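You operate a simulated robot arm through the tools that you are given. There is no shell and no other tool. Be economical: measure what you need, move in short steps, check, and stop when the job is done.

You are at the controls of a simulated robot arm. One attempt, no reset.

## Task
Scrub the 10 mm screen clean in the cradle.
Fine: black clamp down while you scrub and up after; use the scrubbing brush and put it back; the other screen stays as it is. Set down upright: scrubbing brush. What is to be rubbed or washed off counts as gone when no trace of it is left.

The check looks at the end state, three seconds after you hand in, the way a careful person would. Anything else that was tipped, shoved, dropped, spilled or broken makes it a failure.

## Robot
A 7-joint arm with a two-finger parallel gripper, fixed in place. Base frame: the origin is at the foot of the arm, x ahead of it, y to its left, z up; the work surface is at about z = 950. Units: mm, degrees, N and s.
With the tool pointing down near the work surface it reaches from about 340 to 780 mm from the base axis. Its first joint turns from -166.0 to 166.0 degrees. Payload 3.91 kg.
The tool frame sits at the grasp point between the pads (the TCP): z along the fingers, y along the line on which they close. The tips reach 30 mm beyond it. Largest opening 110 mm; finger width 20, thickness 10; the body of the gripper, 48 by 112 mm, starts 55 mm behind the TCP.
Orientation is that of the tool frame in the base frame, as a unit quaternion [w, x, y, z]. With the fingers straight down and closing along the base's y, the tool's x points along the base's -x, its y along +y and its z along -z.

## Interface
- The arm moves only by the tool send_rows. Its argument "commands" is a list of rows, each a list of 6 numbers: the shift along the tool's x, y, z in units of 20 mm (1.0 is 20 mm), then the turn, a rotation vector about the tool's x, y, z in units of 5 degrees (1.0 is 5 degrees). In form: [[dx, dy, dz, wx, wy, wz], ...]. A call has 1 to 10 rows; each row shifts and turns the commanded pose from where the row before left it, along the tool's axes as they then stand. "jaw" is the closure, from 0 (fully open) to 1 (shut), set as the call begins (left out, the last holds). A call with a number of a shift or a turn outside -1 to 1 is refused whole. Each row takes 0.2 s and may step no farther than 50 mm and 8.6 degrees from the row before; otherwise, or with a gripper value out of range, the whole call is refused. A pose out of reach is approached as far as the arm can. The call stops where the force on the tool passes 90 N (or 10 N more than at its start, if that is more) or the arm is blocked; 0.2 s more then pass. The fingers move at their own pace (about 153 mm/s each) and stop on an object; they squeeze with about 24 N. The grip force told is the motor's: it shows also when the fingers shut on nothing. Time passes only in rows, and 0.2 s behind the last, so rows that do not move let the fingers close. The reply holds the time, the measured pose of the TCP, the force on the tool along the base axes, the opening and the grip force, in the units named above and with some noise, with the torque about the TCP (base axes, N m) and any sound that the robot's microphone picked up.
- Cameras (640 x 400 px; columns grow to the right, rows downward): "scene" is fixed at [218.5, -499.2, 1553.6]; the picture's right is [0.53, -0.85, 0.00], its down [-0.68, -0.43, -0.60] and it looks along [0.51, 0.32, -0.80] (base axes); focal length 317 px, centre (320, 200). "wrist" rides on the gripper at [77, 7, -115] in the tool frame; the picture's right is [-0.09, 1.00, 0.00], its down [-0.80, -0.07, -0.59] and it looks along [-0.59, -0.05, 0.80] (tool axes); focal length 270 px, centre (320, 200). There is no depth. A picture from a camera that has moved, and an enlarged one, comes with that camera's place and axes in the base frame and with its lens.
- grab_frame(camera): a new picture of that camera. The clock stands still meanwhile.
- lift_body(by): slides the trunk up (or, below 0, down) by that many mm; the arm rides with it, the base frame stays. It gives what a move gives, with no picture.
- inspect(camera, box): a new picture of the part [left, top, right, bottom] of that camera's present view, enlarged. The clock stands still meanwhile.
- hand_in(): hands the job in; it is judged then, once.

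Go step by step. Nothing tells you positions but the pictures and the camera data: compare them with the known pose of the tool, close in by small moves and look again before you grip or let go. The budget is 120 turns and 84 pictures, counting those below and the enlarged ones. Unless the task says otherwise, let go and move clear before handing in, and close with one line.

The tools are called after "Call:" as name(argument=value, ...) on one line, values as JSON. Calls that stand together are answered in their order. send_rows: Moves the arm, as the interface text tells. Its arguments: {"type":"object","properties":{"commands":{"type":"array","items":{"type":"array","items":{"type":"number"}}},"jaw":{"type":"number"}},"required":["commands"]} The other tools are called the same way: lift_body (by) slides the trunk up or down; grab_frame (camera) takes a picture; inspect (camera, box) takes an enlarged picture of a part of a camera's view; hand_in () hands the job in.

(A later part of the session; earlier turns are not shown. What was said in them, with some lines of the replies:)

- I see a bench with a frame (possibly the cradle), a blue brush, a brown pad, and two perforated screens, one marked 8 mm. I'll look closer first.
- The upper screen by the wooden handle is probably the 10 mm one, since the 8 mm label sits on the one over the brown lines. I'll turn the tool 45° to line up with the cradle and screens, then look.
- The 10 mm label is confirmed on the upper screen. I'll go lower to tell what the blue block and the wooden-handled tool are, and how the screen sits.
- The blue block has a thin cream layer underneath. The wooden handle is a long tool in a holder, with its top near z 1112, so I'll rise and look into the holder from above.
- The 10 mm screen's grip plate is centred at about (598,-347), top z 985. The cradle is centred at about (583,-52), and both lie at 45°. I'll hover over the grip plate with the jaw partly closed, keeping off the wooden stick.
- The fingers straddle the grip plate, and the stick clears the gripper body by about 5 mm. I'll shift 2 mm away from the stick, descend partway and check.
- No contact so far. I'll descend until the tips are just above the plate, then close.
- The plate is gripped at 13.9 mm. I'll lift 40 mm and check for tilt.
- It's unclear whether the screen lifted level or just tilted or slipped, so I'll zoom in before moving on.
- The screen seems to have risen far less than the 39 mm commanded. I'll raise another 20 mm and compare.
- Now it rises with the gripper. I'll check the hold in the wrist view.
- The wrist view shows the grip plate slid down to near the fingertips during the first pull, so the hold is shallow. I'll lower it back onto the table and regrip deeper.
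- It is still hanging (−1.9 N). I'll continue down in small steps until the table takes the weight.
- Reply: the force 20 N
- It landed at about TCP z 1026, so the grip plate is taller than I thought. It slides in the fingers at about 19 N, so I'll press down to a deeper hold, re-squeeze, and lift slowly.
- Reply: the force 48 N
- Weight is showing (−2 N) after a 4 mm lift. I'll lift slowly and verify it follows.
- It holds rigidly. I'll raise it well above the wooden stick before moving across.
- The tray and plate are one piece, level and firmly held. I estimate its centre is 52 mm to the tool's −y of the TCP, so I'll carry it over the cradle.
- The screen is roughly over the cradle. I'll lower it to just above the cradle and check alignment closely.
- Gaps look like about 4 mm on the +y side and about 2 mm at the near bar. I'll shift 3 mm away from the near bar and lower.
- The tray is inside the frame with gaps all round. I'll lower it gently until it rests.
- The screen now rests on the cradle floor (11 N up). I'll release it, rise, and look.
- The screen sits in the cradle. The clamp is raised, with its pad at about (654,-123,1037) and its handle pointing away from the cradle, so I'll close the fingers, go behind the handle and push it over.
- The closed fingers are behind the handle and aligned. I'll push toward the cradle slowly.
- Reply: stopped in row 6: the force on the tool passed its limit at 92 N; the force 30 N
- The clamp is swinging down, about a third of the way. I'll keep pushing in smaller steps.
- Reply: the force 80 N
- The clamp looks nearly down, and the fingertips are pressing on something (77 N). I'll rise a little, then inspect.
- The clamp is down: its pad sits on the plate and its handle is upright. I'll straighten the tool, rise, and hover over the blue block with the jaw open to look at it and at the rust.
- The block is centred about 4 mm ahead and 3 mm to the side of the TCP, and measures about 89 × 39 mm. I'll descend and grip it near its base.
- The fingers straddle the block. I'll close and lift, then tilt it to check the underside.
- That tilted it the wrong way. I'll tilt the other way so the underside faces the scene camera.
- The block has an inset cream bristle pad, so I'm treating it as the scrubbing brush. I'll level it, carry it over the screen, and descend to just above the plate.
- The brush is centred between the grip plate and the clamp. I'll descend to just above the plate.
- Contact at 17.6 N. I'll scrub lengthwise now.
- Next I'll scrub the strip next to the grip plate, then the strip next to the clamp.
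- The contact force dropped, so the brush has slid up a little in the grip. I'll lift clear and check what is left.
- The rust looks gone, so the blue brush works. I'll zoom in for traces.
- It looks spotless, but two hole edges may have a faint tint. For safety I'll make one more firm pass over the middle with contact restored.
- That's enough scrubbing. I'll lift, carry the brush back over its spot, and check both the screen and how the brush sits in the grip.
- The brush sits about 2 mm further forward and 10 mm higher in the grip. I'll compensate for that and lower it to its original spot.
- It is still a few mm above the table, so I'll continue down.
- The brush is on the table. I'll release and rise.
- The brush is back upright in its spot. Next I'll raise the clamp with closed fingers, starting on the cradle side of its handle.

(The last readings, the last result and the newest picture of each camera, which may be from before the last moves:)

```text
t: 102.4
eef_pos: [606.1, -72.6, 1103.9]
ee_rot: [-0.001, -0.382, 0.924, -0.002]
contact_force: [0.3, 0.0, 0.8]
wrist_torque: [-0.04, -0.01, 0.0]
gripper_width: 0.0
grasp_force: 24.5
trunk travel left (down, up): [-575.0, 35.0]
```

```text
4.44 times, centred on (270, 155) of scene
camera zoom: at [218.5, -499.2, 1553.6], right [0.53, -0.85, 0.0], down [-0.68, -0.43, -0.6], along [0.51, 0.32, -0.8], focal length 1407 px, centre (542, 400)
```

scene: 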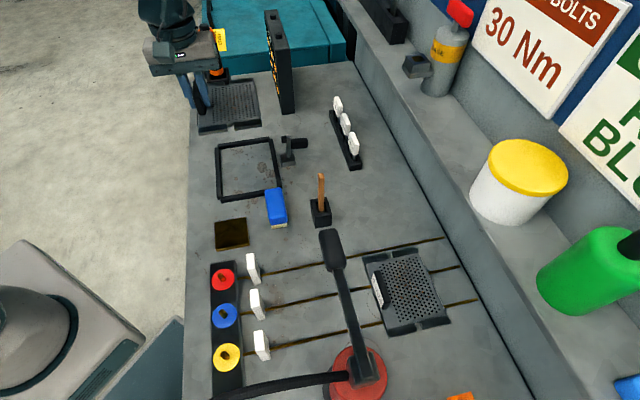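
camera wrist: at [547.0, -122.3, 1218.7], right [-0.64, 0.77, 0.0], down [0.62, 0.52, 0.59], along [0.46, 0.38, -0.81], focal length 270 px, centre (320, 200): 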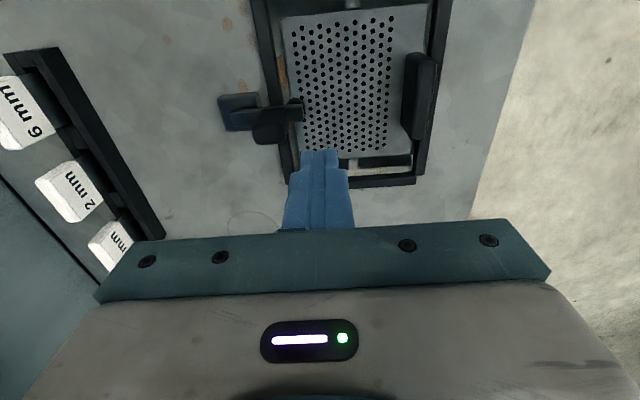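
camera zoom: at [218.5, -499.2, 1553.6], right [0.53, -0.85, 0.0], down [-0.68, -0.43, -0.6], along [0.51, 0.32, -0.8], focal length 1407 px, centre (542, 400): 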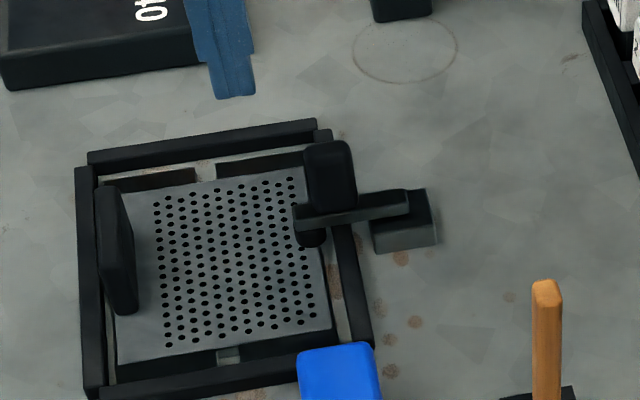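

The fingertips line up with the clamp handle, whose inner face is about 23 mm away. I'll lower beside it and push it back along a rising arc.

Call:
send_rows(commands=[[0, 0, 0.9, 0, 0, 0], [0, 0, 1, 0, 0, 0], [0, 0, 1, 0, 0, 0], [0, -0.45, 0, 0, 0, 0], [0, -0.45, 0, 0, 0, 0], [0, -0.45, -0.2, 0, 0, 0], [0, -0.45, -0.2, 0, 0, 0]])

Call:
inspect(camera="scene", box=[240, 100, 340, 190])

```text
t: 104.0
eef_pos: [629.1, -95.0, 1058.5]
ee_rot: [0.002, -0.383, 0.924, -0.003]
contact_force: [-14.1, 11.2, 22.9]
wrist_torque: [0.19, 0.24, -0.03]
gripper_width: 0.0
grasp_force: 24.3
trunk travel left (down, up): [-575.0, 35.0]
```

```text
4.44 times, centred on (290, 145) of scene
camera zoom: at [218.5, -499.2, 1553.6], right [0.53, -0.85, 0.0], down [-0.68, -0.43, -0.6], along [0.51, 0.32, -0.8], focal length 1407 px, centre (453, 444)
```

zoom: 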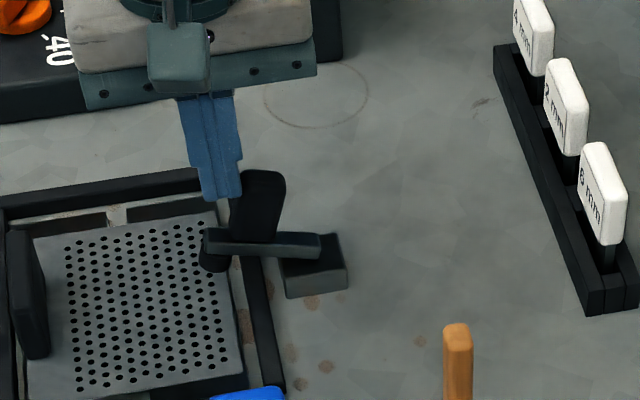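

The handle is starting to swing back, so I'll continue the arc.

Call:
send_rows(commands=[[0, -0.4, -0.2, 0, 0, 0], [0, -0.4, -0.2, 0, 0, 0], [0, -0.4, -0.15, 0, 0, 0], [0, -0.4, -0.1, 0, 0, 0]])

Call:
inspect(camera="scene", box=[240, 100, 340, 190])

```text
t: 105.0
eef_pos: [654.8, -122.1, 1067.4]
ee_rot: [0.002, -0.383, 0.924, -0.003]
contact_force: [4.6, 3.5, 24.5]
wrist_torque: [0.01, -0.34, 0.04]
gripper_width: 0.0
grasp_force: 24.1
trunk travel left (down, up): [-575.0, 35.0]
```

```text
4.44 times, centred on (290, 145) of scene
camera zoom: at [218.5, -499.2, 1553.6], right [0.53, -0.85, 0.0], down [-0.68, -0.43, -0.6], along [0.51, 0.32, -0.8], focal length 1407 px, centre (453, 444)
```

zoom: 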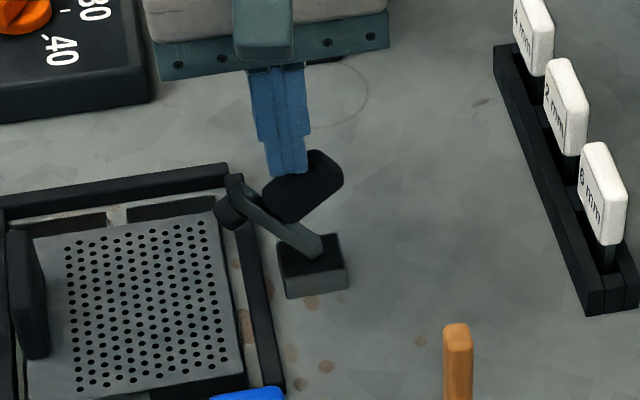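

It's about halfway up. The fingers are on top of the handle, so I'll move outward and press its end down.

Call:
send_rows(commands=[[0, -0.4, 0, 0, 0, 0], [0, -0.4, 0, 0, 0, 0], [0, -0.4, 0, 0, 0, 0], [0, -0.4, 0.1, 0, 0, 0], [0, -0.4, 0.2, 0, 0, 0]])

Call:
inspect(camera="scene", box=[240, 100, 340, 190])

```text
t: 106.2
eef_pos: [683.6, -151.0, 1062.1]
ee_rot: [-0.002, -0.383, 0.924, -0.002]
contact_force: [-0.1, 1.4, 0.4]
wrist_torque: [-0.05, -0.04, -0.02]
gripper_width: 0.0
grasp_force: 24.2
trunk travel left (down, up): [-575.0, 35.0]
```

```text
4.44 times, centred on (290, 145) of scene
camera zoom: at [218.5, -499.2, 1553.6], right [0.53, -0.85, 0.0], down [-0.68, -0.43, -0.6], along [0.51, 0.32, -0.8], focal length 1407 px, centre (453, 444)
```

zoom: 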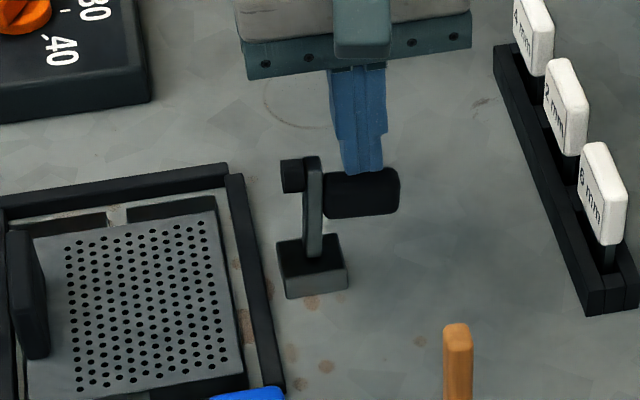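

The clamp has snapped fully up, as it was at the start. I'll rise clear, back off, and make the final checks.

Call:
send_rows(commands=[[0, 0, -1, 0, 0, 0], [0, 0, -1, 0, 0, 0], [0, 0, -1, 0, 0, 0], [0, 0, -1, 0, 0, 0], [0, 0, -1, 0, 0, 0], [0, 0, -1, 0, 0, 0]])

Call:
grab_frame(camera="scene")

Call:
inspect(camera="scene", box=[228, 140, 278, 195])

Call:
grab_frame(camera="wrist")

```text
t: 107.6
eef_pos: [684.1, -147.9, 1180.0]
ee_rot: [-0.001, -0.383, 0.924, -0.002]
contact_force: [-0.1, 0.4, -0.3]
wrist_torque: [0.01, -0.01, 0.03]
gripper_width: 0.1
grasp_force: 24.3
trunk travel left (down, up): [-575.0, 35.0]
```

```text
16 pictures are left
```

scene: 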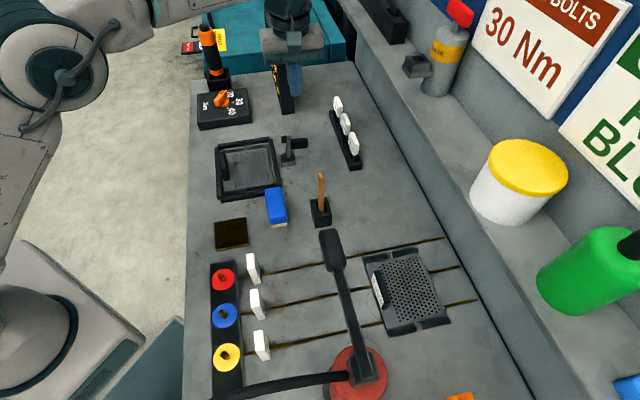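

```text
7.27 times, centred on (253, 168) of scene
camera zoom: at [218.5, -499.2, 1553.6], right [0.53, -0.85, 0.0], down [-0.68, -0.43, -0.6], along [0.51, 0.32, -0.8], focal length 2303 px, centre (807, 436)
```

zoom: 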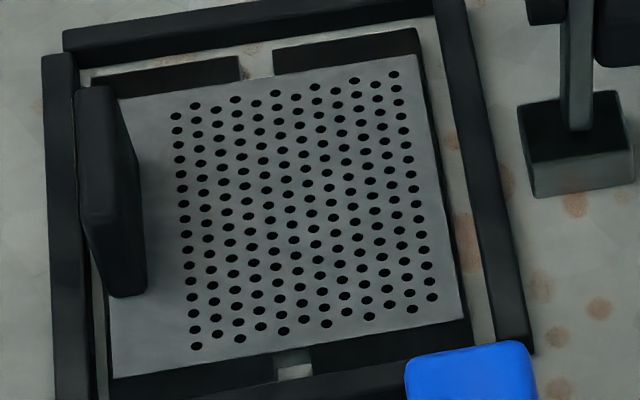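

```text
14 pictures are left
camera wrist: at [623.5, -198.3, 1294.8], right [-0.64, 0.77, 0.0], down [0.62, 0.52, 0.59], along [0.46, 0.38, -0.81], focal length 270 px, centre (320, 200)
```

wrist: 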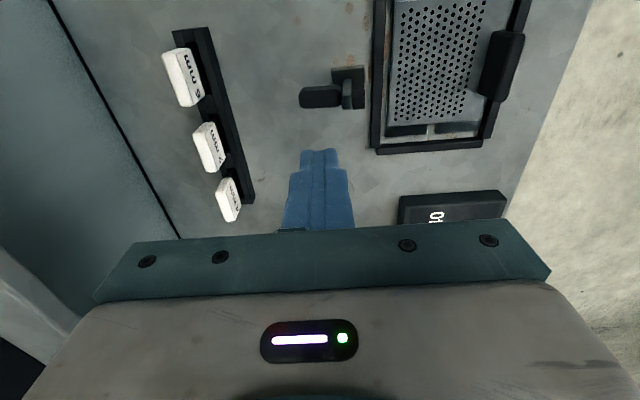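

Call:
inspect(camera="wrist", box=[375, 0, 535, 140])

```text
2.86 times, centred on (455, 70) of wrist
camera zoom: at [623.5, -198.3, 1294.8], right [-0.64, 0.77, 0.0], down [0.62, 0.52, 0.59], along [0.46, 0.38, -0.81], focal length 772 px, centre (-66, 571)
```

zoom: 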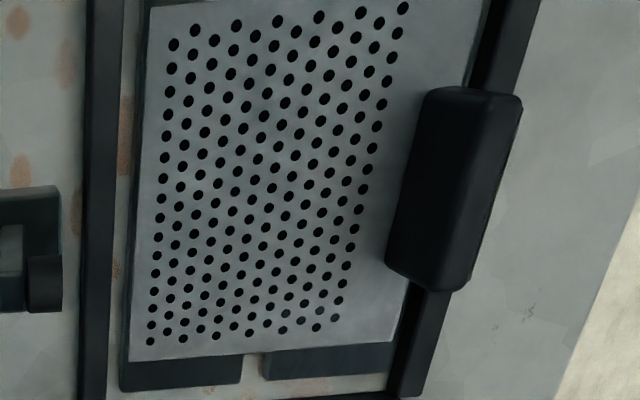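

The screen is clean with no trace of rust, the clamp is up, the brush is upright in its place, and the 8 mm screen is untouched. I'm handing in.

Call:
hand_in()

```text
The job is handed in.
```

The 10 mm screen is scrubbed clean and sits in the cradle; the black clamp is back up, the brush stands upright where it was, and the 8 mm screen was not touched.
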